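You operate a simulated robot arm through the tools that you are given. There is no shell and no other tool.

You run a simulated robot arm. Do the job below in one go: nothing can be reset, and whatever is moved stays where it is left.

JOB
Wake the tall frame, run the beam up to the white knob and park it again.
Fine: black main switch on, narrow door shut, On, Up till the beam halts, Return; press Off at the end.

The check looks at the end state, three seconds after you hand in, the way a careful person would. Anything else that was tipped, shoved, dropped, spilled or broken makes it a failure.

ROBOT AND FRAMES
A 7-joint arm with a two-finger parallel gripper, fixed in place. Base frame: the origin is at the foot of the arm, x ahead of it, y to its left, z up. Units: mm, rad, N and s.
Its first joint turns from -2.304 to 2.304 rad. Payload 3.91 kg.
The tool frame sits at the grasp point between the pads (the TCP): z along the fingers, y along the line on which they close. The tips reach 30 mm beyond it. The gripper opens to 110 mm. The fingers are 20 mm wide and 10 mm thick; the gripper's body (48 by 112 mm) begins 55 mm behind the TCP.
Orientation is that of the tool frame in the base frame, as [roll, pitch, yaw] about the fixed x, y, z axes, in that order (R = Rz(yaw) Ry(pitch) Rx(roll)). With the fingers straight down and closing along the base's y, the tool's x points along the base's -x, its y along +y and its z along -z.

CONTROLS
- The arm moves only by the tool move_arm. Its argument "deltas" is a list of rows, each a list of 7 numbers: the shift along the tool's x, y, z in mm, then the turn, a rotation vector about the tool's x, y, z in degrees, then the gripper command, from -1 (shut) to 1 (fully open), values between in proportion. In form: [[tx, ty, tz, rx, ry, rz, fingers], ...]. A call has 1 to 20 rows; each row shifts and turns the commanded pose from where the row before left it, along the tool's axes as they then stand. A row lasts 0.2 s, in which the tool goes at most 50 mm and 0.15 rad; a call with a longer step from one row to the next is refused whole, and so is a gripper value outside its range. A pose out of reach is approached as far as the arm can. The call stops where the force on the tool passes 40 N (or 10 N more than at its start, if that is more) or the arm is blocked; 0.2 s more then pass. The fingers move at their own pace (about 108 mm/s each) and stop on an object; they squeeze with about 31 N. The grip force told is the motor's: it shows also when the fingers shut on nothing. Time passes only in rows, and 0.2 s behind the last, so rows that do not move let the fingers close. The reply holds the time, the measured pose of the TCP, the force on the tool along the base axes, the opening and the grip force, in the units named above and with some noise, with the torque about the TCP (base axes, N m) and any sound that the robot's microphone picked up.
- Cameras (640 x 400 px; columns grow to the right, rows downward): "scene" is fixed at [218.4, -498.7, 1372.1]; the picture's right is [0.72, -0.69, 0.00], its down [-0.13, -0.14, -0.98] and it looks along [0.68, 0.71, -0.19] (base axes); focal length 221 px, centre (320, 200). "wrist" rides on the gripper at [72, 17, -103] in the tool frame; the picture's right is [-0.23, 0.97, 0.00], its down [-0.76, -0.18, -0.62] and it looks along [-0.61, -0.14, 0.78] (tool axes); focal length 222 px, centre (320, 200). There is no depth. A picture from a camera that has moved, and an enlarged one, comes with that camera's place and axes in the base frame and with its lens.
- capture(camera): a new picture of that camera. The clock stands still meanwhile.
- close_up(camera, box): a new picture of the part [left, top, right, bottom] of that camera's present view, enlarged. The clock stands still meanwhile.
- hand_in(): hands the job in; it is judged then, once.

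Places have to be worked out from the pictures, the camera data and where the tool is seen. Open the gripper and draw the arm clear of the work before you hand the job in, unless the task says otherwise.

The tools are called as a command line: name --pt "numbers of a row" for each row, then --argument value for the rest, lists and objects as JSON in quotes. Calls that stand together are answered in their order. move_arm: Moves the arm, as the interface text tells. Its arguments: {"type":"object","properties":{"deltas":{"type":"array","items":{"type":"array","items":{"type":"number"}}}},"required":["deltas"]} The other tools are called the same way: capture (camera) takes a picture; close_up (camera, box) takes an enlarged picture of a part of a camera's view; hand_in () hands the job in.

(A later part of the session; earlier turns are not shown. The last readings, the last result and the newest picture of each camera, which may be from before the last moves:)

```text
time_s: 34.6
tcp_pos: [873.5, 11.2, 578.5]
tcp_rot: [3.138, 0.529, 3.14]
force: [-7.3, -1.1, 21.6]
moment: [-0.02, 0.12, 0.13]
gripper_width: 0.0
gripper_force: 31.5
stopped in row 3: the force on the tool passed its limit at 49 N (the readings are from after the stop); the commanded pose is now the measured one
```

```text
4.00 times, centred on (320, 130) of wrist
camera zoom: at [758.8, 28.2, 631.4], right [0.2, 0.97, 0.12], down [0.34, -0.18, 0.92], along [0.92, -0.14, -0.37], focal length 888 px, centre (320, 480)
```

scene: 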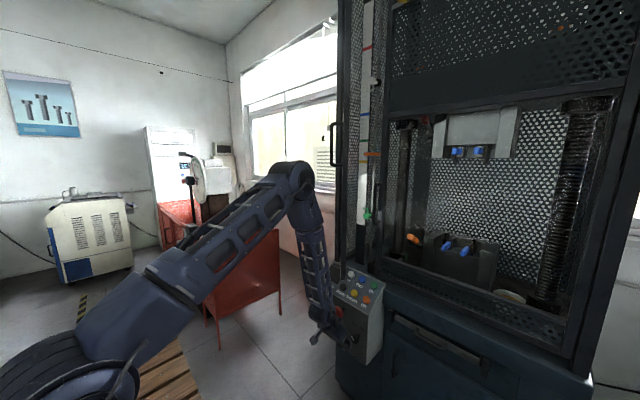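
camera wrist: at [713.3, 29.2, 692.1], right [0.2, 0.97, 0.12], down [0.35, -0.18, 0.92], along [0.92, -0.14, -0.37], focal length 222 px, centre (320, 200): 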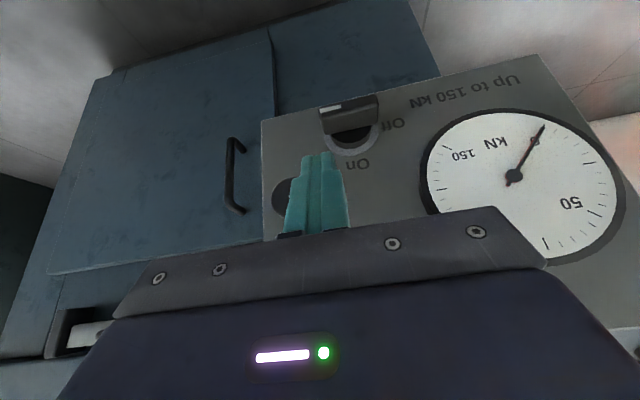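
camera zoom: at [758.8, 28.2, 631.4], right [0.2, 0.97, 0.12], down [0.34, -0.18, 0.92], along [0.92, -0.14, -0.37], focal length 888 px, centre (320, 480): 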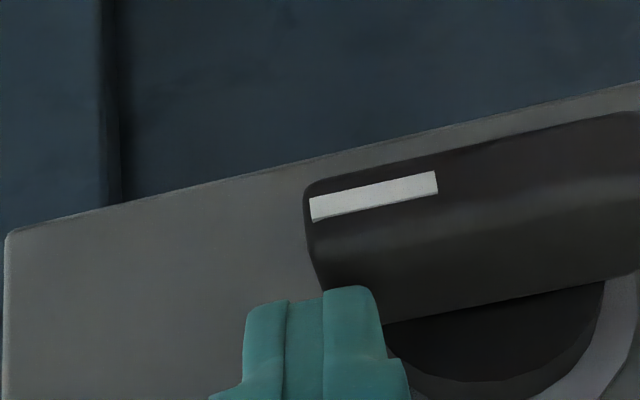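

Pressing the right end reached 49 N without the bar turning, so clockwise is against its stop; it must turn the other way (white mark up to "On"). I lift off, tilt a bit more, and move over the bar's left end.

move_arm --pt "-15 0 -26 0 0 0 -1" --pt "0 0 0 0 -8 0 -1" --pt "5.9 30.4 -4.6 0 0 0 -1" --pt "6.2 30.4 7.9 0 0 0 -1" --pt "0 0 0 0 0 0 -1"

close_up --camera "wrist" --box '[240, 80, 400, 180]'

close_up --camera "scene" --box '[300, 290, 396, 350]'

```text
time_s: 35.8
tcp_pos: [866.4, 72.5, 597.5]
tcp_rot: [3.14, 0.665, 3.137]
force: [0.2, 0.1, -0.4]
moment: [0.01, -0.02, 0.0]
gripper_width: 0.0
gripper_force: 31.0
```

```text
4.00 times, centred on (320, 130) of wrist
camera zoom: at [745.6, 89.7, 634.6], right [0.18, 0.97, 0.14], down [0.21, -0.18, 0.96], along [0.96, -0.14, -0.24], focal length 888 px, centre (320, 480)
```

zoom: 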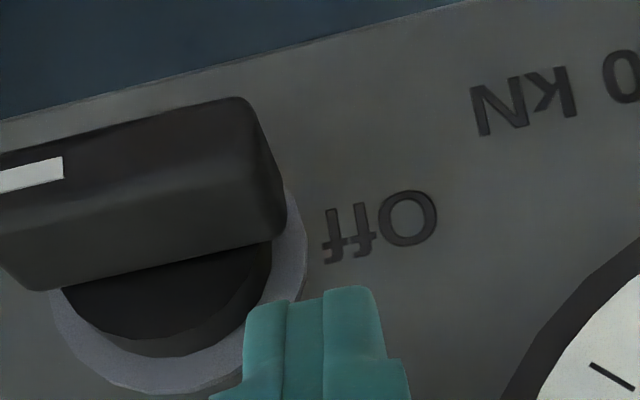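

```text
6.67 times, centred on (348, 320) of scene
camera zoom: at [218.4, -498.7, 1372.1], right [0.72, -0.69, 0.0], down [-0.13, -0.14, -0.98], along [0.68, 0.71, -0.19], focal length 1474 px, centre (133, -600)
```

zoom: 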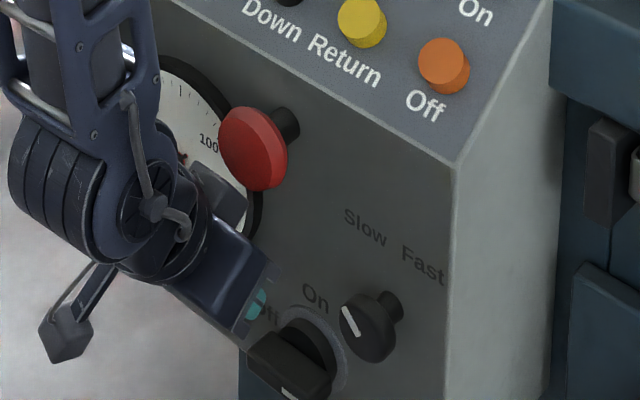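

The tips are above the left end, inner edge about 8 mm over the bar. I shift 3 mm inward and lower gently to feel whether this side gives.

move_arm --pt "4.3 -3 5.5 0 0 0 -1" --pt "4.3 0 5.5 0 0 0 -1" --pt "1.85 0 2.36 0 0 0 -1" --pt "1.85 0 2.36 0 0 0 -1" --pt "1.85 0 2.36 0 0 0 -1" --pt "1.85 0 2.36 0 0 0 -1" --pt "0 0 0 0 0 0 -1"

close_up --camera "wrist" --box '[240, 80, 400, 180]'

```text
time_s: 37.4
tcp_pos: [865.0, 68.7, 572.3]
tcp_rot: [3.139, 0.667, 3.14]
force: [0.6, 6.0, 3.9]
moment: [0.18, -0.03, 0.12]
gripper_width: 0.2
gripper_force: 30.8
```

```text
4.00 times, centred on (320, 130) of wrist
camera zoom: at [745.7, 86.4, 608.3], right [0.18, 0.97, 0.14], down [0.21, -0.18, 0.96], along [0.96, -0.14, -0.24], focal length 888 px, centre (320, 480)
```

zoom: 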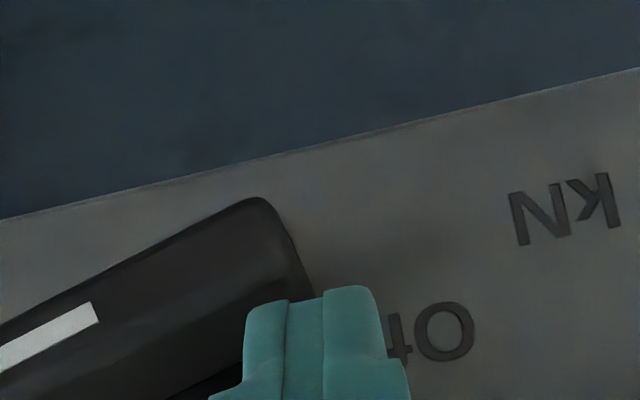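

The bar gave way easily and has turned about 20° counter-clockwise. I continue along its arc, down and then inward.

move_arm --pt "2.4 -0.2 3.0 0 0 0 -1" --pt "2.4 -0.2 3.0 0 0 0 -1" --pt "2.6 -2.5 3.3 0 0 0 -1" --pt "2.1 -3.4 2.7 0 0 0 -1" --pt "0 0 0 0 0 0 -1"

close_up --camera "wrist" --box '[200, 80, 400, 205]'

close_up --camera "scene" --box '[320, 310, 384, 350]'

```text
time_s: 38.6
tcp_pos: [865.2, 62.1, 555.5]
tcp_rot: [3.14, 0.666, 3.14]
force: [0.7, 4.1, -1.8]
moment: [0.17, 0.0, 0.07]
gripper_width: 0.1
gripper_force: 30.9
```

```text
3.20 times, centred on (300, 142) of wrist
camera zoom: at [744.6, 79.8, 592.3], right [0.18, 0.97, 0.14], down [0.21, -0.18, 0.96], along [0.96, -0.14, -0.24], focal length 711 px, centre (384, 384)
```

zoom: 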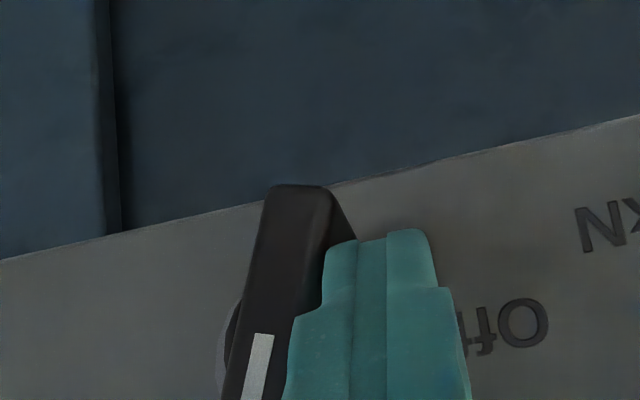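

```text
10.00 times, centred on (352, 330) of scene
camera zoom: at [218.4, -498.7, 1372.1], right [0.72, -0.69, 0.0], down [-0.13, -0.14, -0.98], along [0.68, 0.71, -0.19], focal length 2211 px, centre (0, -1100)
```

zoom: 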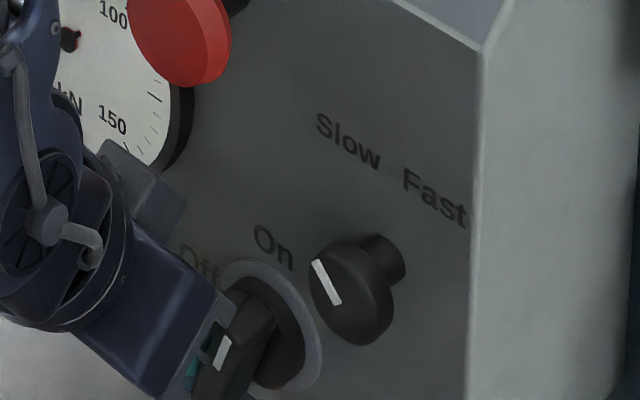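

The bar is at about 75°, mark nearly at "On". I push the last bit sideways in 1.5 mm steps until it stops.

move_arm --pt "0.6 -1.5 0.8 0 0 0 -1" --pt "0.6 -1.5 0.8 0 0 0 -1" --pt "0.6 -1.5 0.8 0 0 0 -1" --pt "0 -1.2 0 0 0 0 -1" --pt "0 -1.2 0 0 0 0 -1" --pt "0 0 0 0 0 0 -1"

close_up --camera "wrist" --box '[200, 80, 400, 205]'

close_up --camera "scene" --box '[320, 310, 384, 350]'

```text
time_s: 40.0
tcp_pos: [865.1, 59.3, 553.1]
tcp_rot: [3.133, 0.667, -3.141]
force: [0.0, 5.2, 0.3]
moment: [0.04, -0.03, 0.08]
gripper_width: 0.2
gripper_force: 31.2
stopped in row 6: the force on the tool passed its limit at 41 N (the readings are from after the stop); the commanded pose is now the measured one
```

```text
3.20 times, centred on (300, 142) of wrist
camera zoom: at [744.7, 76.4, 589.5], right [0.18, 0.97, 0.15], down [0.21, -0.18, 0.96], along [0.96, -0.14, -0.24], focal length 711 px, centre (384, 384)
```

zoom: 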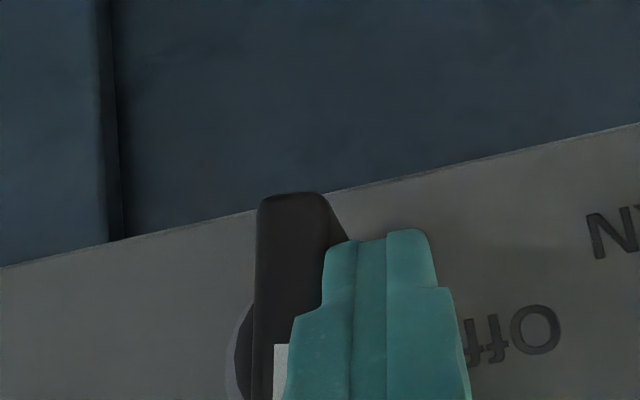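

```text
10.00 times, centred on (352, 330) of scene
camera zoom: at [218.4, -498.7, 1372.1], right [0.72, -0.69, 0.0], down [-0.13, -0.14, -0.98], along [0.68, 0.71, -0.19], focal length 2211 px, centre (0, -1100)
```

zoom: 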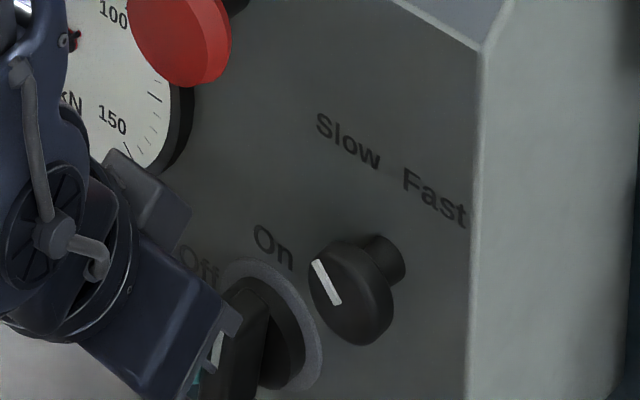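

Force rose to 41 N with the bar essentially upright, so it's at its stop. I move the fingers off sideways and back to look at the switch freely.

move_arm --pt "0 8 0 0 0 0 -1" --pt "23.6 0 -18.5 0 0 0 -1" --pt "23.6 0 -18.5 0 0 0 -1" --pt "0 -20 0 0 0 0 -1"

capture --camera "wrist"

close_up --camera "wrist" --box '[220, 80, 380, 180]'

close_up --camera "scene" --box '[320, 310, 384, 350]'

```text
time_s: 41.0
tcp_pos: [804.6, 46.1, 553.2]
tcp_rot: [3.134, 0.668, -3.141]
force: [-0.6, -0.1, 0.2]
moment: [-0.04, 0.03, -0.04]
gripper_width: 0.0
gripper_force: 31.0
```

```text
taken
camera wrist: at [685.2, 63.5, 589.8], right [0.17, 0.97, 0.15], down [0.21, -0.18, 0.96], along [0.96, -0.14, -0.24], focal length 222 px, centre (320, 200)
```

wrist: 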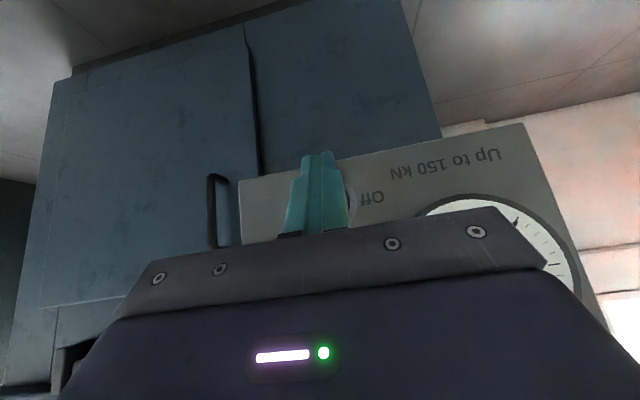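

```text
4.00 times, centred on (300, 130) of wrist
camera zoom: at [685.2, 63.5, 589.8], right [0.17, 0.97, 0.15], down [0.21, -0.18, 0.96], along [0.96, -0.14, -0.24], focal length 888 px, centre (400, 480)
```

zoom: 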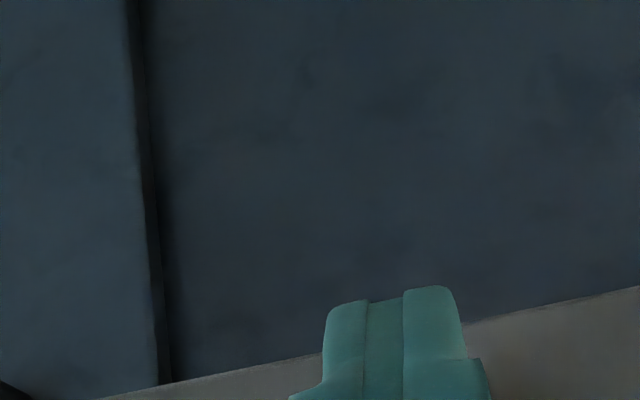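

```text
10.00 times, centred on (352, 330) of scene
camera zoom: at [218.4, -498.7, 1372.1], right [0.72, -0.69, 0.0], down [-0.13, -0.14, -0.98], along [0.68, 0.71, -0.19], focal length 2211 px, centre (0, -1100)
```

zoom: 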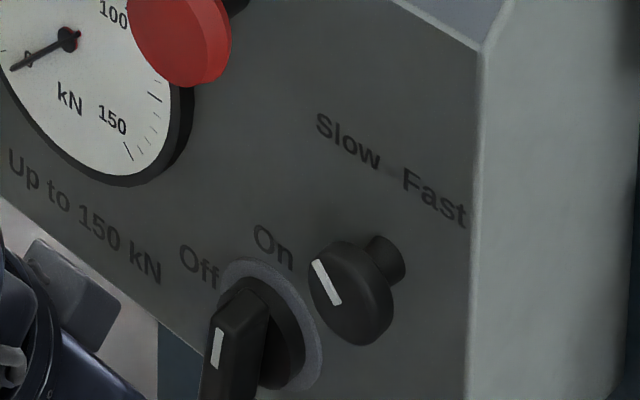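

The white mark now points up to "On". I zoom in more to judge whether it's fully upright.

close_up --camera "scene" --box '[334, 330, 366, 350]'

close_up --camera "scene" --box '[316, 260, 396, 310]'

```text
16.00 times, centred on (350, 340) of scene
camera zoom: at [218.4, -498.7, 1372.1], right [0.72, -0.69, 0.0], down [-0.13, -0.14, -0.98], along [0.68, 0.71, -0.19], focal length 3537 px, centre (-160, -2040)
```

zoom: 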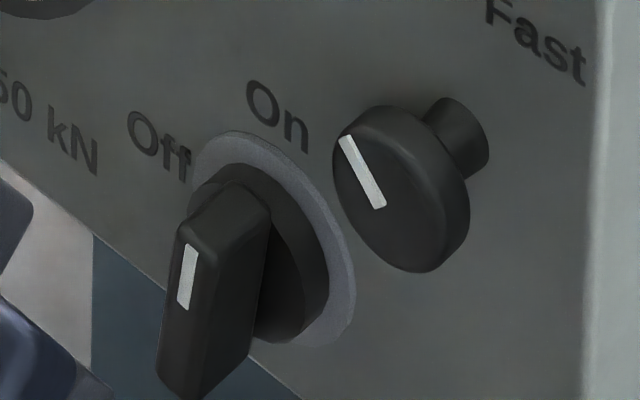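

```text
8.00 times, centred on (356, 285) of scene
camera zoom: at [218.4, -498.7, 1372.1], right [0.72, -0.69, 0.0], down [-0.13, -0.14, -0.98], along [0.68, 0.71, -0.19], focal length 1769 px, centre (32, -480)
```

zoom: 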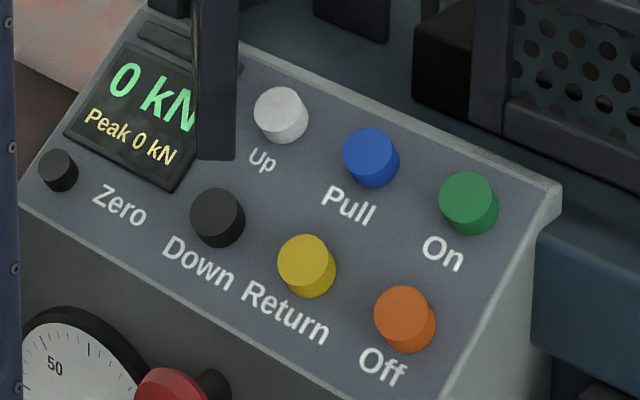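

The display has lit up ("0 kN, Peak 0 kN"), so the main switch is on. Now the door: its free edge is near (900, 70), hinge near (1013, 216); I rise to z≈1150 in front of it, below the handle.

move_arm --pt "-28.6 3 -35.95 0 0 0 -1" --pt "-28.6 3 -35.95 0 0 0 -1" --pt "-28.6 3 -35.95 0 0 0 -1" --pt "-28.6 3 -35.95 0 0 0 -1" --pt "-28.6 3 -35.95 0 0 0 -1" --pt "-28.6 3 -35.95 0 0 0 -1" --pt "-28.6 3 -35.95 0 0 0 -1" --pt "-28.6 3 -35.95 0 0 0 -1" --pt "-28.6 3 -35.95 0 0 0 -1" --pt "-28.6 3 -35.95 0 0 0 -1" --pt "-28.6 3 -35.95 0 0 0 -1" --pt "-28.6 3 -35.95 0 0 0 -1" --pt "-28.6 3 -35.95 0 0 0 -1"

capture --camera "wrist"

capture --camera "scene"

```text
time_s: 43.8
tcp_pos: [809.1, 85.3, 1150.1]
tcp_rot: [3.134, 0.666, -3.141]
force: [0.6, 0.6, -0.2]
moment: [-0.02, 0.02, 0.0]
gripper_width: 0.2
gripper_force: 31.1
```

```text
taken
camera wrist: at [688.6, 102.7, 1186.4], right [0.18, 0.97, 0.14], down [0.21, -0.18, 0.96], along [0.96, -0.14, -0.24], focal length 222 px, centre (320, 200)
```

wrist: 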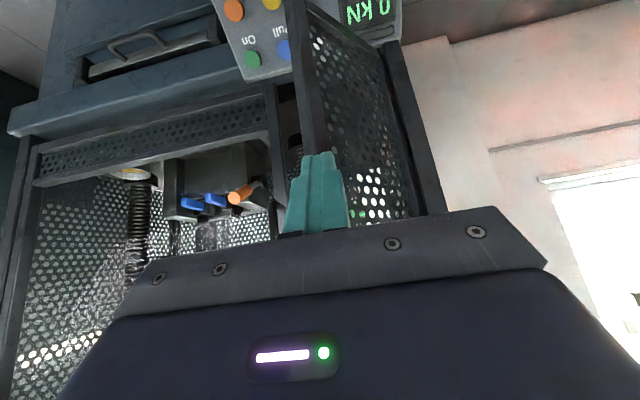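

```text
taken
```

scene: 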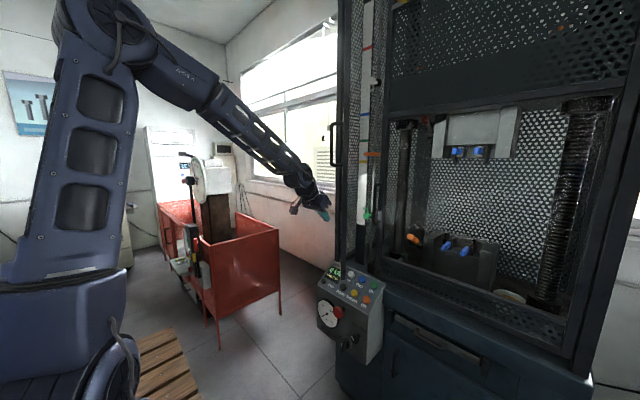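

The door stands open about 38°, its free post's outer face spans about y 60–90 at x≈900–918. I approach at y≈86 and push forward in small steps, drifting right with the door's arc.

move_arm --pt "-23.6 1 18.5 0 0 0 -1" --pt "-23.6 1 18.5 0 0 0 -1" --pt "-6.3 0 4.9 0 0 0 -1" --pt "-6.3 -1 4.9 0 0 0 -1" --pt "-6.3 -2 4.9 0 0 0 -1" --pt "-6.3 -2 4.9 0 0 0 -1" --pt "-6.3 -2 4.9 0 0 0 -1" --pt "-6.3 -2 4.9 0 0 0 -1"

capture --camera "wrist"

close_up --camera "scene" --box '[290, 100, 410, 300]'

```text
time_s: 45.6
tcp_pos: [917.4, 76.3, 1150.6]
tcp_rot: [3.137, 0.668, 3.141]
force: [-0.7, 0.4, 0.0]
moment: [-0.04, 0.01, 0.01]
gripper_width: 0.0
gripper_force: 31.1
```

```text
taken
camera wrist: at [796.6, 94.3, 1186.7], right [0.18, 0.97, 0.14], down [0.21, -0.18, 0.96], along [0.96, -0.14, -0.24], focal length 222 px, centre (320, 200)
```

wrist: 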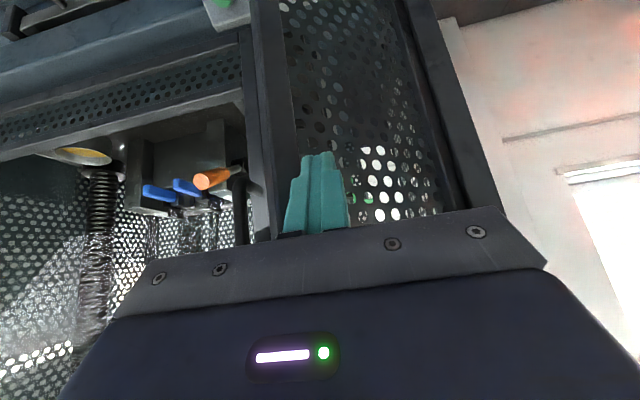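

```text
2.00 times, centred on (350, 200) of scene
camera zoom: at [218.4, -498.7, 1372.1], right [0.72, -0.69, 0.0], down [-0.13, -0.14, -0.98], along [0.68, 0.71, -0.19], focal length 442 px, centre (260, 200)
```

zoom: 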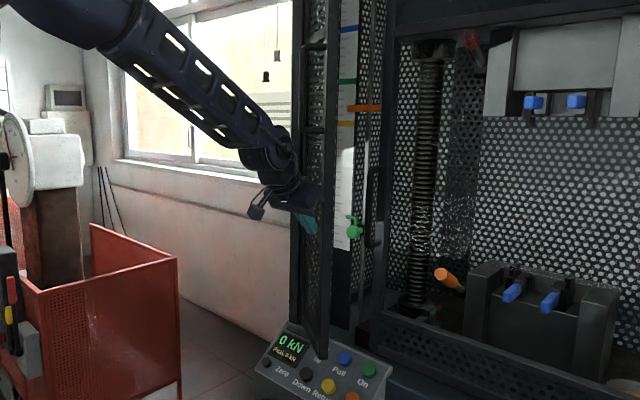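

The door is swinging shut with almost no resistance (free edge now about x=934). I keep pushing forward in small steps.

move_arm --pt "-6.3 -1.5 4.9 0 0 0 -1" --pt "-6.3 -1.5 4.9 0 0 0 -1" --pt "-6.3 -1.5 4.9 0 0 0 -1" --pt "-6.3 -1.5 4.9 0 0 0 -1" --pt "-6.3 -1.5 4.9 0 0 0 -1" --pt "-6.3 -1.5 4.9 0 0 0 -1" --pt "-4 -1 3.1 0 0 0 -1" --pt "-4 -1 3.1 0 0 0 -1"

capture --camera "wrist"

close_up --camera "scene" --box '[290, 100, 410, 300]'

```text
time_s: 47.4
tcp_pos: [973.0, 65.1, 1150.7]
tcp_rot: [3.134, 0.668, 3.138]
force: [1.0, 1.0, -0.1]
moment: [-0.01, -0.02, -0.01]
gripper_width: 0.1
gripper_force: 30.2
```

```text
taken
camera wrist: at [853.4, 82.6, 1187.6], right [0.18, 0.97, 0.15], down [0.21, -0.18, 0.96], along [0.96, -0.14, -0.24], focal length 222 px, centre (320, 200)
```

wrist: 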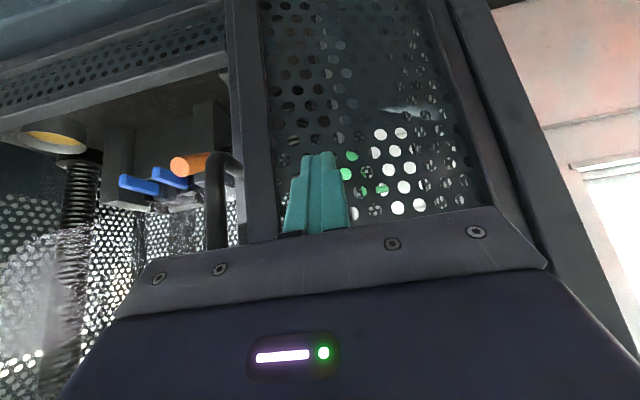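

```text
2.00 times, centred on (350, 200) of scene
camera zoom: at [218.4, -498.7, 1372.1], right [0.72, -0.69, 0.0], down [-0.13, -0.14, -0.98], along [0.68, 0.71, -0.19], focal length 442 px, centre (260, 200)
```

zoom: 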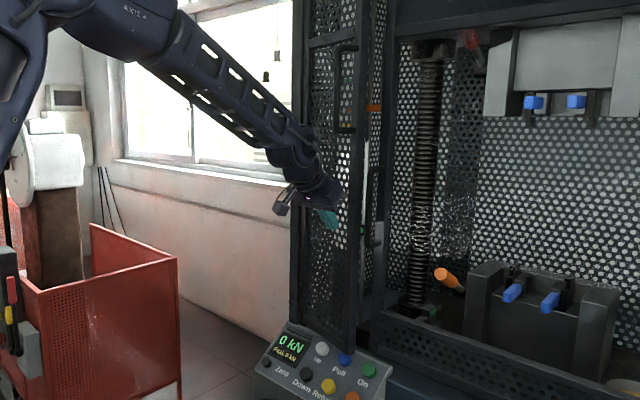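

Nearly shut; the Up button is now uncovered. I continue in 3–4 mm steps until resistance shows.

move_arm --pt "-3.1 0 2.5 0 0 0 -1" --pt "-3.1 0 2.5 0 0 0 -1" --pt "-3.1 0 2.5 0 0 0 -1" --pt "-3.1 0 2.5 0 0 0 -1" --pt "-2.4 0 1.9 0 0 0 -1" --pt "-2.4 0 1.9 0 0 0 -1" --pt "-2.4 0 1.9 0 0 0 -1" --pt "-2.4 0 1.9 0 0 0 -1"

capture --camera "wrist"

close_up --camera "scene" --box '[290, 100, 410, 300]'

```text
time_s: 49.2
tcp_pos: [1001.8, 67.1, 1152.1]
tcp_rot: [3.136, 0.668, 3.141]
force: [0.3, -1.1, 0.5]
moment: [-0.02, -0.01, 0.03]
gripper_width: 0.0
gripper_force: 31.0
```

```text
taken
camera wrist: at [881.7, 83.2, 1188.2], right [0.18, 0.97, 0.15], down [0.21, -0.18, 0.96], along [0.96, -0.14, -0.24], focal length 222 px, centre (320, 200)
```

wrist: 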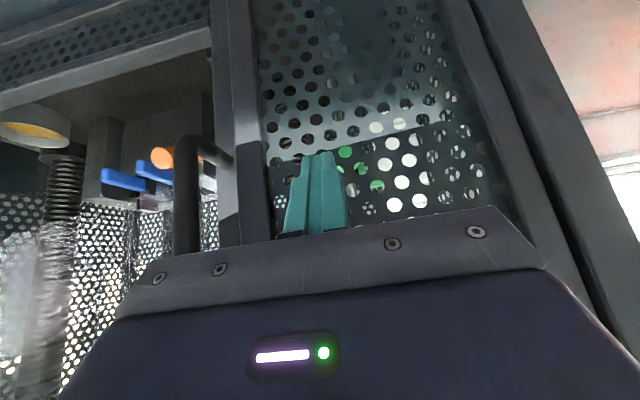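

```text
2.00 times, centred on (350, 200) of scene
camera zoom: at [218.4, -498.7, 1372.1], right [0.72, -0.69, 0.0], down [-0.13, -0.14, -0.98], along [0.68, 0.71, -0.19], focal length 442 px, centre (260, 200)
```

zoom: 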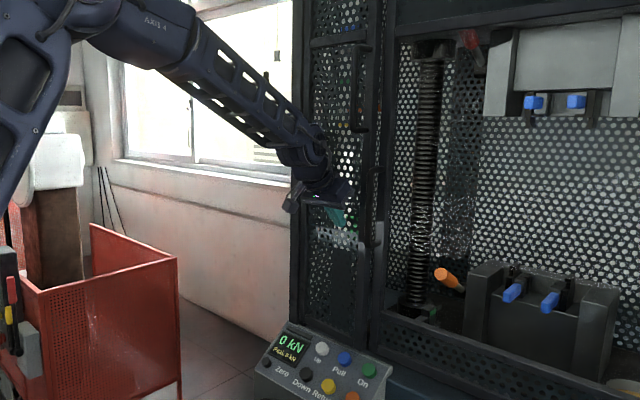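

Still no resistance at x≈1028 for the tip; the door's post is close to the frame post. I push on in small steps.

move_arm --pt "-2.4 0 1.9 0 0 0 -1" --pt "-2.4 0 1.9 0 0 0 -1" --pt "-2.4 0 1.9 0 0 0 -1" --pt "-2.4 0 1.9 0 0 0 -1" --pt "-2.4 0 1.9 0 0 0 -1" --pt "-2.4 0 1.9 0 0 0 -1"

capture --camera "wrist"

close_up --camera "scene" --box '[320, 180, 400, 300]'

```text
time_s: 50.6
tcp_pos: [1015.7, 65.8, 1151.9]
tcp_rot: [3.134, 0.661, 3.14]
force: [-24.4, -2.6, 7.8]
moment: [-0.08, 0.23, -0.1]
gripper_width: 0.0
gripper_force: 31.4
stopped in row 6: the force on the tool passed its limit at 46 N (the readings are from after the stop); the commanded pose is now the measured one
```

```text
taken
camera wrist: at [896.4, 82.3, 1188.4], right [0.18, 0.97, 0.14], down [0.22, -0.18, 0.96], along [0.96, -0.14, -0.24], focal length 222 px, centre (320, 200)
```

wrist: 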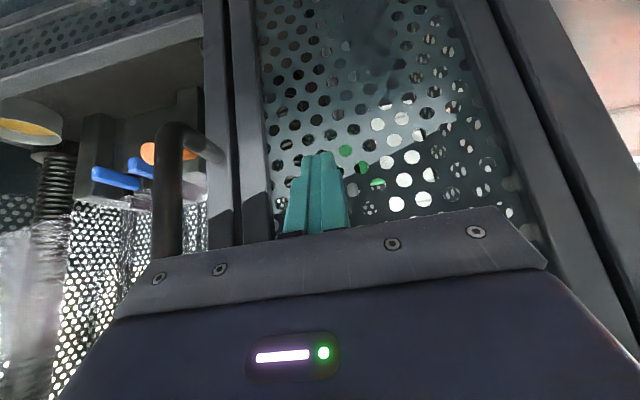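

```text
3.33 times, centred on (360, 240) of scene
camera zoom: at [218.4, -498.7, 1372.1], right [0.72, -0.69, 0.0], down [-0.13, -0.14, -0.98], along [0.68, 0.71, -0.19], focal length 737 px, centre (187, 67)
```

zoom: 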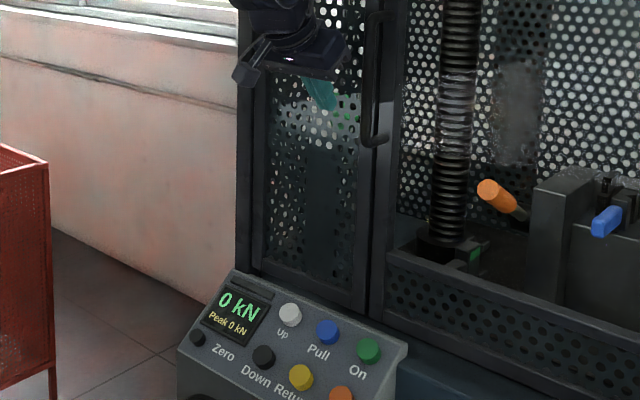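

The door met its stop at 46 N and looks flush with the frame. I draw straight back and check that it stays shut, then go above the On button.

move_arm --pt "26 0 -20.4 0 0 0 -1" --pt "26 0 -20.4 0 0 0 -1" --pt "26 0 -20.4 0 0 0 -1"

move_arm --pt "19.7 -13.4 33.2 0 0 0 -1" --pt "19.7 -13.4 33.2 0 0 0 -1" --pt "19.7 -13.4 33.2 0 0 0 -1" --pt "19.7 -13.4 33.2 0 0 0 -1" --pt "19.7 -13.4 33.2 0 0 0 -1" --pt "19.7 -13.4 33.2 0 0 0 -1" --pt "19.7 -13.4 33.2 0 0 0 -1" --pt "0 0 0 0 0 0 -1"

capture --camera "wrist"

close_up --camera "scene" --box '[310, 180, 406, 300]'

```text
time_s: 51.4
tcp_pos: [917.2, 66.2, 1151.0]
tcp_rot: [3.136, 0.661, 3.141]
force: [1.3, 0.8, -1.4]
moment: [0.03, -0.01, -0.01]
gripper_width: 0.0
gripper_force: 31.0
```

```text
time_s: 53.2
tcp_pos: [953.5, -26.5, 885.4]
tcp_rot: [3.136, 0.665, -3.141]
force: [0.3, 0.1, -0.2]
moment: [-0.03, -0.02, 0.0]
gripper_width: 0.0
gripper_force: 31.0
```

```text
taken
camera wrist: at [833.2, -9.9, 923.0], right [0.18, 0.97, 0.14], down [0.22, -0.18, 0.96], along [0.96, -0.14, -0.24], focal length 222 px, centre (320, 200)
```

wrist: 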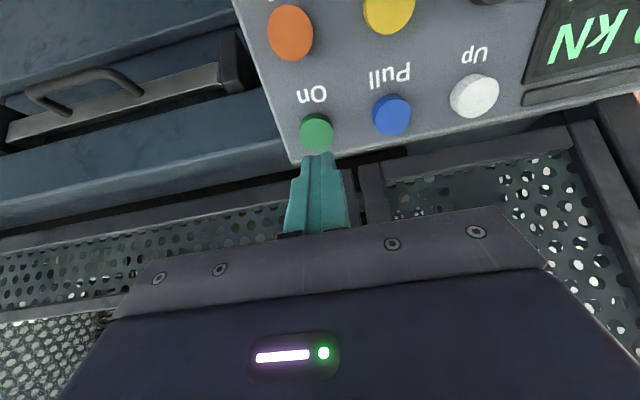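

```text
3.33 times, centred on (358, 240) of scene
camera zoom: at [218.4, -498.7, 1372.1], right [0.72, -0.69, 0.0], down [-0.13, -0.14, -0.98], along [0.68, 0.71, -0.19], focal length 737 px, centre (193, 67)
```

zoom: 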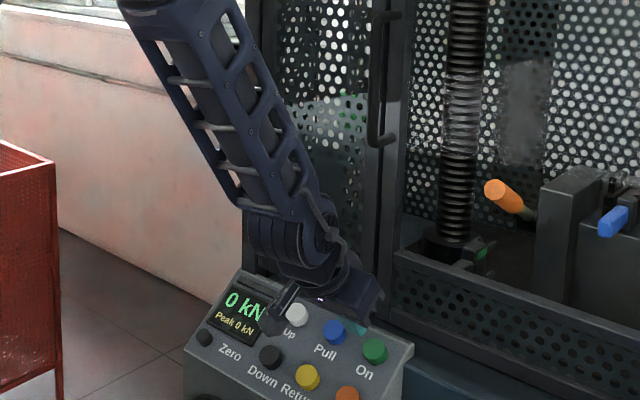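

The door stays shut, and the On button lies 48 mm ahead along the tool axis. I approach and press it in small steps.

move_arm --pt "1.7 -1 20 0 0 0 -1" --pt "1.7 -1 20 0 0 0 -1" --pt "0 0 4 0 0 0 -1" --pt "0 0 3 0 0 0 -1" --pt "0 0 3 0 0 0 -1" --pt "0 0 2 0 0 0 -1" --pt "0 0 2 0 0 0 -1"

close_up --camera "scene" --box '[320, 250, 400, 300]'

close_up --camera "wrist" --box '[220, 60, 460, 210]'

```text
time_s: 54.8
tcp_pos: [982.7, -28.8, 838.2]
tcp_rot: [3.135, 0.662, 3.142]
force: [-8.3, -3.7, 8.6]
moment: [-0.18, 0.14, 0.01]
gripper_width: 0.1
gripper_force: 31.0
heard: click
```

```text
8.00 times, centred on (360, 275) of scene
camera zoom: at [218.4, -498.7, 1372.1], right [0.72, -0.69, 0.0], down [-0.13, -0.14, -0.98], along [0.68, 0.71, -0.19], focal length 1769 px, centre (0, -400)
```

zoom: 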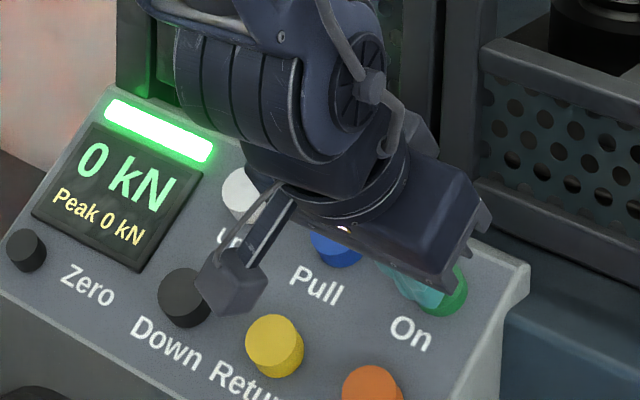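

```text
2.67 times, centred on (340, 135) of wrist
camera zoom: at [863.4, -11.7, 874.9], right [0.18, 0.97, 0.14], down [0.22, -0.18, 0.96], along [0.96, -0.14, -0.24], focal length 592 px, centre (267, 373)
```

zoom: 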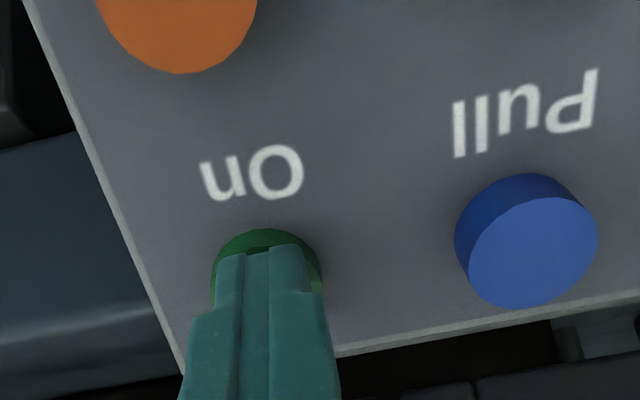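

A click, and the green lamp strip is lit: the frame is on. I back off and move over to the white Up button.

move_arm --pt "0 0 -20 0 0 0 -1" --pt "0 0 -20 0 0 0 -1" --pt "0 41.6 0 0 0 0 -1" --pt "0 41.6 0 0 0 0 -1" --pt "0 41.6 0 0 0 0 -1" --pt "0 0 0 0 0 0 -1"

capture --camera "wrist"

capture --camera "scene"

```text
time_s: 56.2
tcp_pos: [959.2, 97.6, 866.9]
tcp_rot: [3.133, 0.663, 3.14]
force: [-0.2, 0.2, -0.6]
moment: [0.0, 0.02, 0.01]
gripper_width: 0.0
gripper_force: 30.8
```

```text
taken
camera wrist: at [839.2, 113.4, 903.9], right [0.18, 0.97, 0.14], down [0.22, -0.18, 0.96], along [0.96, -0.14, -0.24], focal length 222 px, centre (320, 200)
```

wrist: 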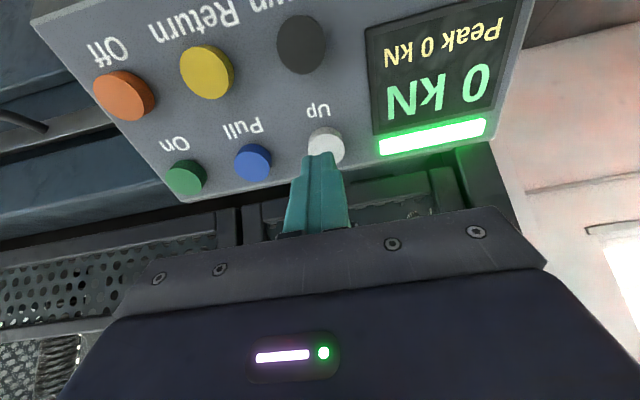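

```text
taken
```

scene: 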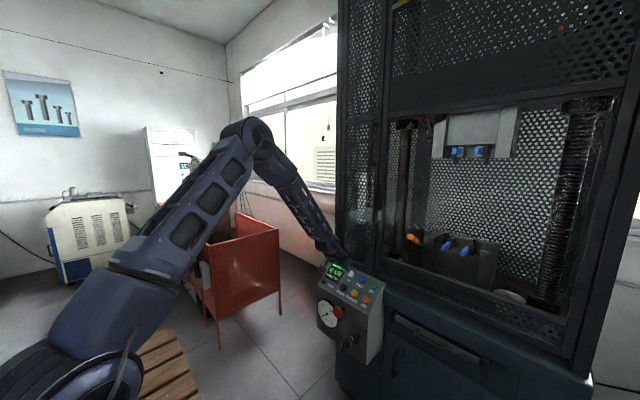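

The fingers are about 4 mm left of the Up button's centre in y. Before pressing, I take baseline views of the beam and its scale.

close_up --camera "scene" --box '[340, 40, 420, 240]'

close_up --camera "scene" --box '[340, 60, 580, 210]'

```text
2.00 times, centred on (380, 140) of scene
camera zoom: at [218.4, -498.7, 1372.1], right [0.72, -0.69, 0.0], down [-0.13, -0.14, -0.98], along [0.68, 0.71, -0.19], focal length 442 px, centre (200, 320)
```

zoom: 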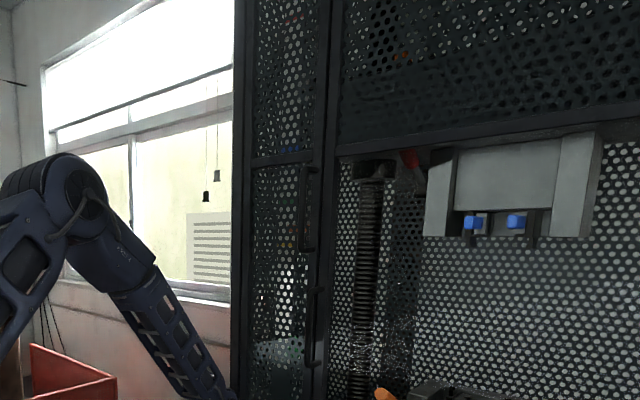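

```text
2.67 times, centred on (460, 135) of scene
camera zoom: at [218.4, -498.7, 1372.1], right [0.72, -0.69, 0.0], down [-0.13, -0.14, -0.98], along [0.68, 0.71, -0.19], focal length 590 px, centre (-53, 373)
```

zoom: 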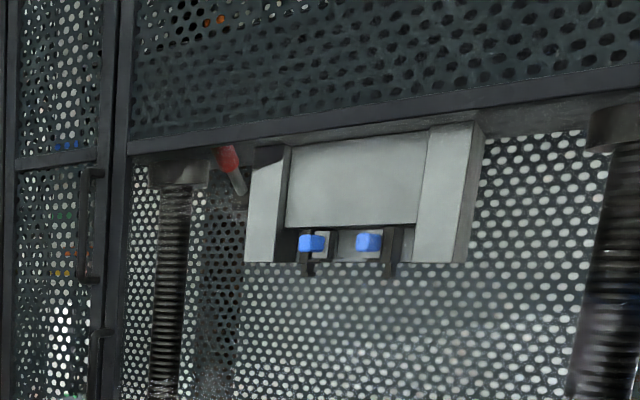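

I press Up, shifting 4 mm toward its centre, and hold it for a moment to see what the beam does.

move_arm --pt "0 2.2 15 0 0 0 -1" --pt "0 2.2 14 0 0 0 -1" --pt "0 0 4 0 0 0 -1" --pt "0 0 3 0 0 0 -1" --pt "0 0 3 0 0 0 -1" --pt "0 0 0 0 0 0 -1" --pt "0 0 0 0 0 0 -1" --pt "0 0 0 0 0 0 -1"

close_up --camera "scene" --box '[340, 60, 580, 210]'

close_up --camera "wrist" --box '[80, 0, 560, 240]'

```text
time_s: 58.0
tcp_pos: [982.9, 99.8, 838.0]
tcp_rot: [3.136, 0.663, 3.139]
force: [-0.1, 0.1, 3.6]
moment: [0.04, -0.02, 0.02]
gripper_width: 0.0
gripper_force: 31.1
heard: click
```

```text
2.67 times, centred on (460, 135) of scene
camera zoom: at [218.4, -498.7, 1372.1], right [0.72, -0.69, 0.0], down [-0.13, -0.14, -0.98], along [0.68, 0.71, -0.19], focal length 590 px, centre (-53, 373)
```

zoom: 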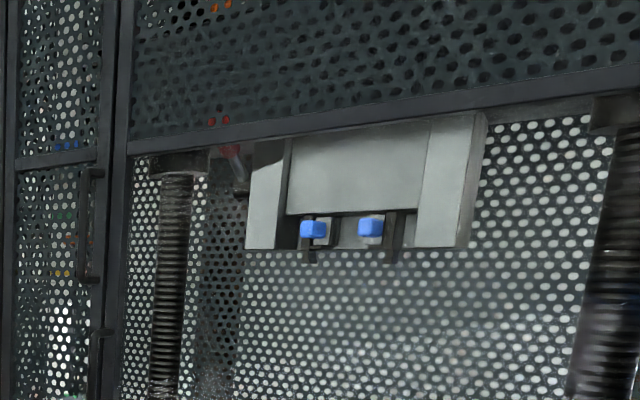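

```text
1.33 times, centred on (320, 120) of wrist
camera zoom: at [862.3, 117.9, 874.5], right [0.18, 0.97, 0.14], down [0.22, -0.18, 0.96], along [0.96, -0.14, -0.24], focal length 296 px, centre (320, 307)
```

zoom: 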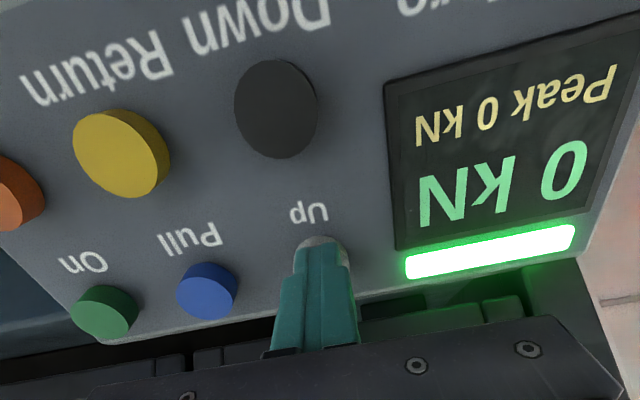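

A click, and the beam has begun to rise. I keep holding Up and watch.

move_arm --pt "0 0 0 0 0 0 -1" --pt "0 0 0 0 0 0 -1" --pt "0 0 0 0 0 0 -1" --pt "0 0 0 0 0 0 -1" --pt "0 0 0 0 0 0 -1" --pt "0 0 0 0 0 0 -1" --pt "0 0 0 0 0 0 -1" --pt "0 0 0 0 0 0 -1"

close_up --camera "scene" --box '[340, 60, 580, 210]'

close_up --camera "scene" --box '[340, 60, 400, 240]'

```text
time_s: 59.8
tcp_pos: [982.5, 101.2, 837.0]
tcp_rot: [3.136, 0.664, 3.141]
force: [-1.3, 0.0, 2.7]
moment: [-0.06, 0.02, 0.0]
gripper_width: 0.0
gripper_force: 31.1
```

```text
2.67 times, centred on (460, 135) of scene
camera zoom: at [218.4, -498.7, 1372.1], right [0.72, -0.69, 0.0], down [-0.13, -0.14, -0.98], along [0.68, 0.71, -0.19], focal length 590 px, centre (-53, 373)
```

zoom: 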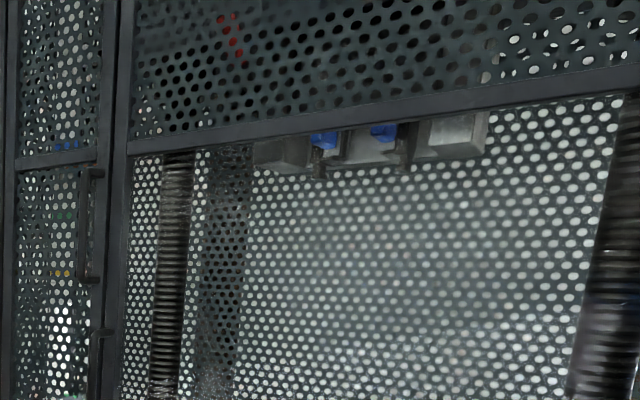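

```text
2.22 times, centred on (370, 150) of scene
camera zoom: at [218.4, -498.7, 1372.1], right [0.72, -0.69, 0.0], down [-0.13, -0.14, -0.98], along [0.68, 0.71, -0.19], focal length 491 px, centre (209, 311)
```

zoom: 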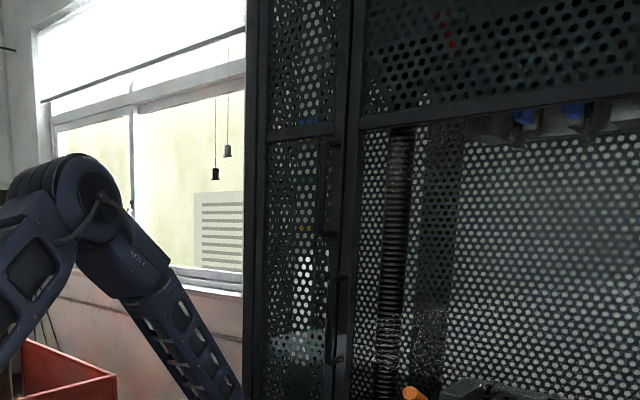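

The beam keeps rising steadily. I hold on until it halts.

move_arm --pt "0 0 0 0 0 0 -1" --pt "0 0 0 0 0 0 -1" --pt "0 0 0 0 0 0 -1" --pt "0 0 0 0 0 0 -1" --pt "0 0 0 0 0 0 -1" --pt "0 0 0 0 0 0 -1" --pt "0 0 0 0 0 0 -1" --pt "0 0 0 0 0 0 -1"

close_up --camera "scene" --box '[340, 10, 580, 160]'

close_up --camera "scene" --box '[345, 60, 395, 160]'

```text
time_s: 61.6
tcp_pos: [984.6, 101.3, 837.8]
tcp_rot: [3.136, 0.664, 3.139]
force: [-1.1, -1.5, 1.7]
moment: [-0.01, 0.02, 0.01]
gripper_width: 0.1
gripper_force: 31.3
```

```text
2.67 times, centred on (460, 85) of scene
camera zoom: at [218.4, -498.7, 1372.1], right [0.72, -0.69, 0.0], down [-0.13, -0.14, -0.98], along [0.68, 0.71, -0.19], focal length 590 px, centre (-53, 507)
```

zoom: 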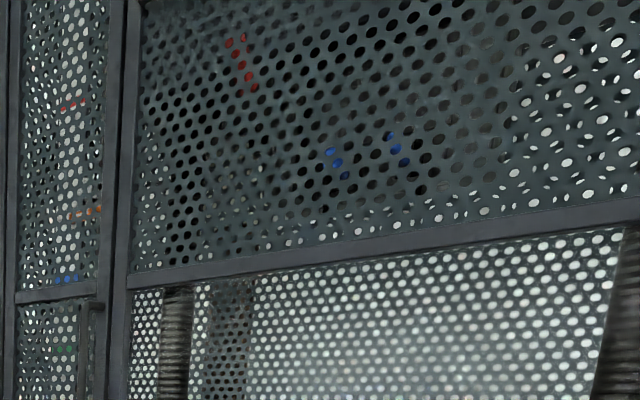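

```text
4.00 times, centred on (370, 110) of scene
camera zoom: at [218.4, -498.7, 1372.1], right [0.72, -0.69, 0.0], down [-0.13, -0.14, -0.98], along [0.68, 0.71, -0.19], focal length 884 px, centre (120, 560)
```

zoom: 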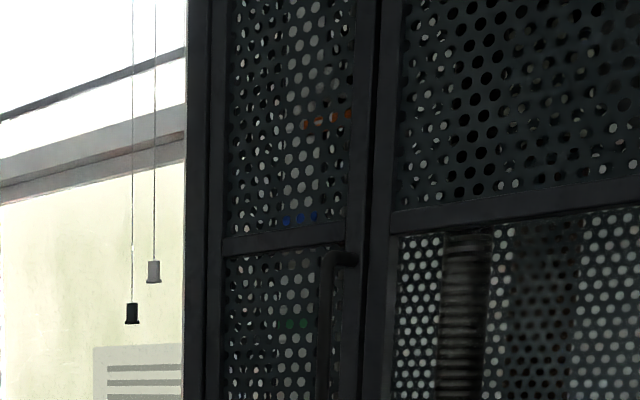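

The orange pointer has reached about row 90, right by the white knob. I hold a little longer and check whether it still moves.

move_arm --pt "0 0 0 0 0 0 -1" --pt "0 0 0 0 0 0 -1" --pt "0 0 0 0 0 0 -1" --pt "0 0 0 0 0 0 -1" --pt "0 0 0 0 0 0 -1"

close_up --camera "scene" --box '[340, 10, 580, 160]'

close_up --camera "scene" --box '[345, 60, 395, 160]'

```text
time_s: 62.8
tcp_pos: [981.8, 102.1, 837.9]
tcp_rot: [3.137, 0.664, 3.14]
force: [-3.0, -0.9, 1.2]
moment: [0.0, 0.03, 0.0]
gripper_width: 0.0
gripper_force: 30.9
```

```text
2.67 times, centred on (460, 85) of scene
camera zoom: at [218.4, -498.7, 1372.1], right [0.72, -0.69, 0.0], down [-0.13, -0.14, -0.98], along [0.68, 0.71, -0.19], focal length 590 px, centre (-53, 507)
```

zoom: 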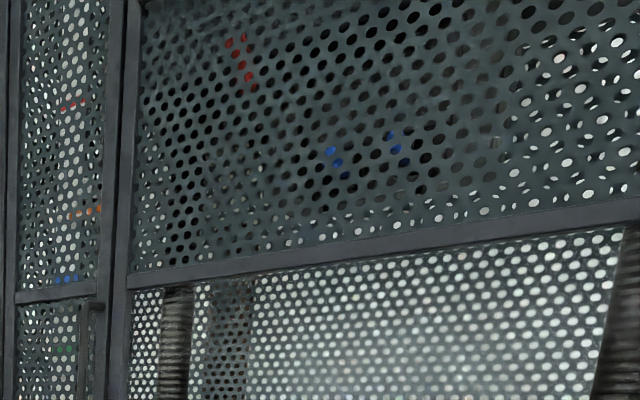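

```text
4.00 times, centred on (370, 110) of scene
camera zoom: at [218.4, -498.7, 1372.1], right [0.72, -0.69, 0.0], down [-0.13, -0.14, -0.98], along [0.68, 0.71, -0.19], focal length 884 px, centre (120, 560)
```

zoom: 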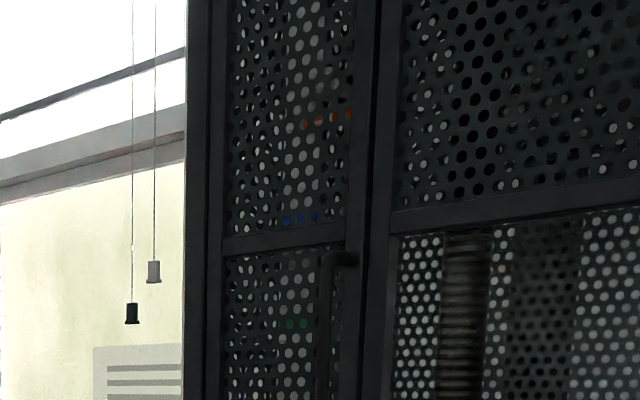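

The pointer has not moved between the two views: the beam has halted at the white knob. I release Up and move over to the yellow Return button.

move_arm --pt "0 0 -25 0 0 0 -1" --pt "0 0 -25 0 0 0 -1" --pt "22.7 -21.6 3 0 0 0 -1" --pt "22.7 -21.6 3 0 0 0 -1" --pt "22.7 -21.6 3 0 0 0 -1" --pt "0 0 0 0 0 0 -1"

capture --camera "wrist"

close_up --camera "scene" --box '[345, 60, 395, 160]'

```text
time_s: 64.2
tcp_pos: [907.9, 36.6, 829.1]
tcp_rot: [3.137, 0.662, 3.139]
force: [-1.0, 0.3, 0.3]
moment: [0.0, 0.03, -0.03]
gripper_width: 0.1
gripper_force: 31.0
```

```text
taken
camera wrist: at [786.8, 53.5, 864.7], right [0.18, 0.97, 0.14], down [0.22, -0.18, 0.96], along [0.96, -0.14, -0.24], focal length 222 px, centre (320, 200)
```

wrist: 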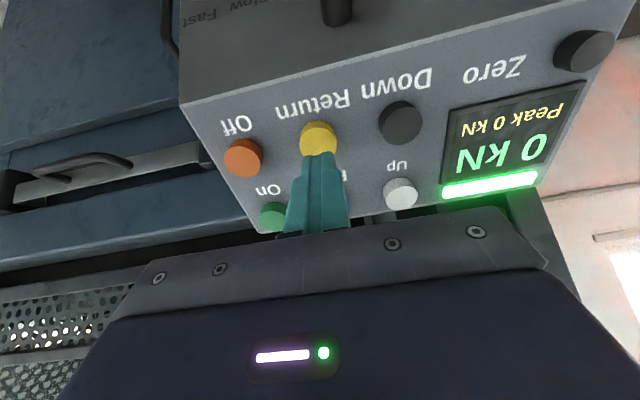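

```text
4.00 times, centred on (370, 110) of scene
camera zoom: at [218.4, -498.7, 1372.1], right [0.72, -0.69, 0.0], down [-0.13, -0.14, -0.98], along [0.68, 0.71, -0.19], focal length 884 px, centre (120, 560)
```

zoom: 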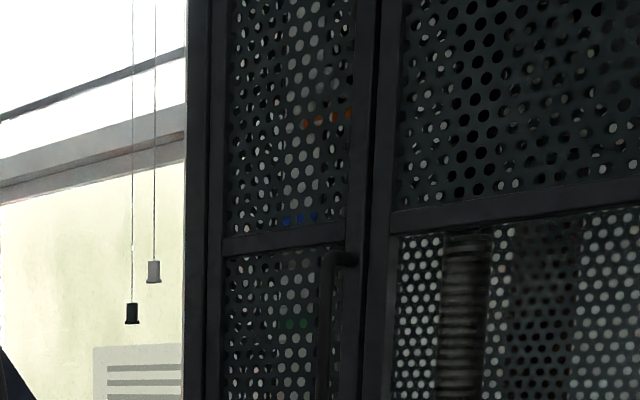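

The beam stays at the knob and the fingers are lined up with Return. I press it and hold briefly to see how the beam responds.

move_arm --pt "1.8 -0.5 15 0 0 0 -1" --pt "1.7 0 14 0 0 0 -1" --pt "0 0 4 0 0 0 -1" --pt "0 0 3 0 0 0 -1" --pt "0 0 3 0 0 0 -1" --pt "0 0 0 0 0 0 -1" --pt "0 0 0 0 0 0 -1" --pt "0 0 0 0 0 0 -1"

close_up --camera "scene" --box '[345, 60, 395, 160]'

close_up --camera "scene" --box '[340, 10, 580, 160]'

```text
time_s: 66.0
tcp_pos: [924.8, 35.0, 796.3]
tcp_rot: [3.137, 0.663, 3.141]
force: [-1.9, 0.1, 1.4]
moment: [-0.03, 0.05, 0.0]
gripper_width: 0.0
gripper_force: 31.2
heard: click
```

```text
4.00 times, centred on (370, 110) of scene
camera zoom: at [218.4, -498.7, 1372.1], right [0.72, -0.69, 0.0], down [-0.13, -0.14, -0.98], along [0.68, 0.71, -0.19], focal length 884 px, centre (120, 560)
```

zoom: 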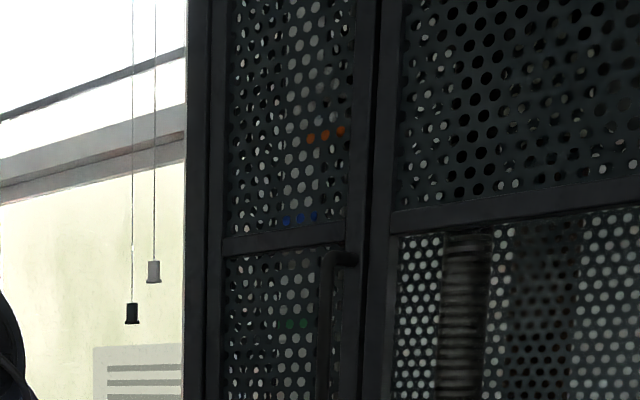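

```text
2.67 times, centred on (460, 85) of scene
camera zoom: at [218.4, -498.7, 1372.1], right [0.72, -0.69, 0.0], down [-0.13, -0.14, -0.98], along [0.68, 0.71, -0.19], focal length 590 px, centre (-53, 507)
```

zoom: 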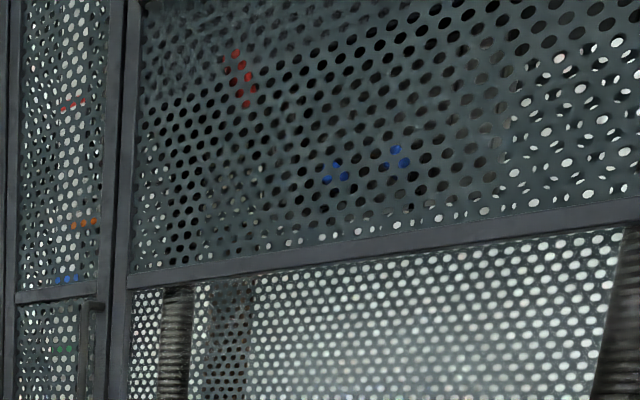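

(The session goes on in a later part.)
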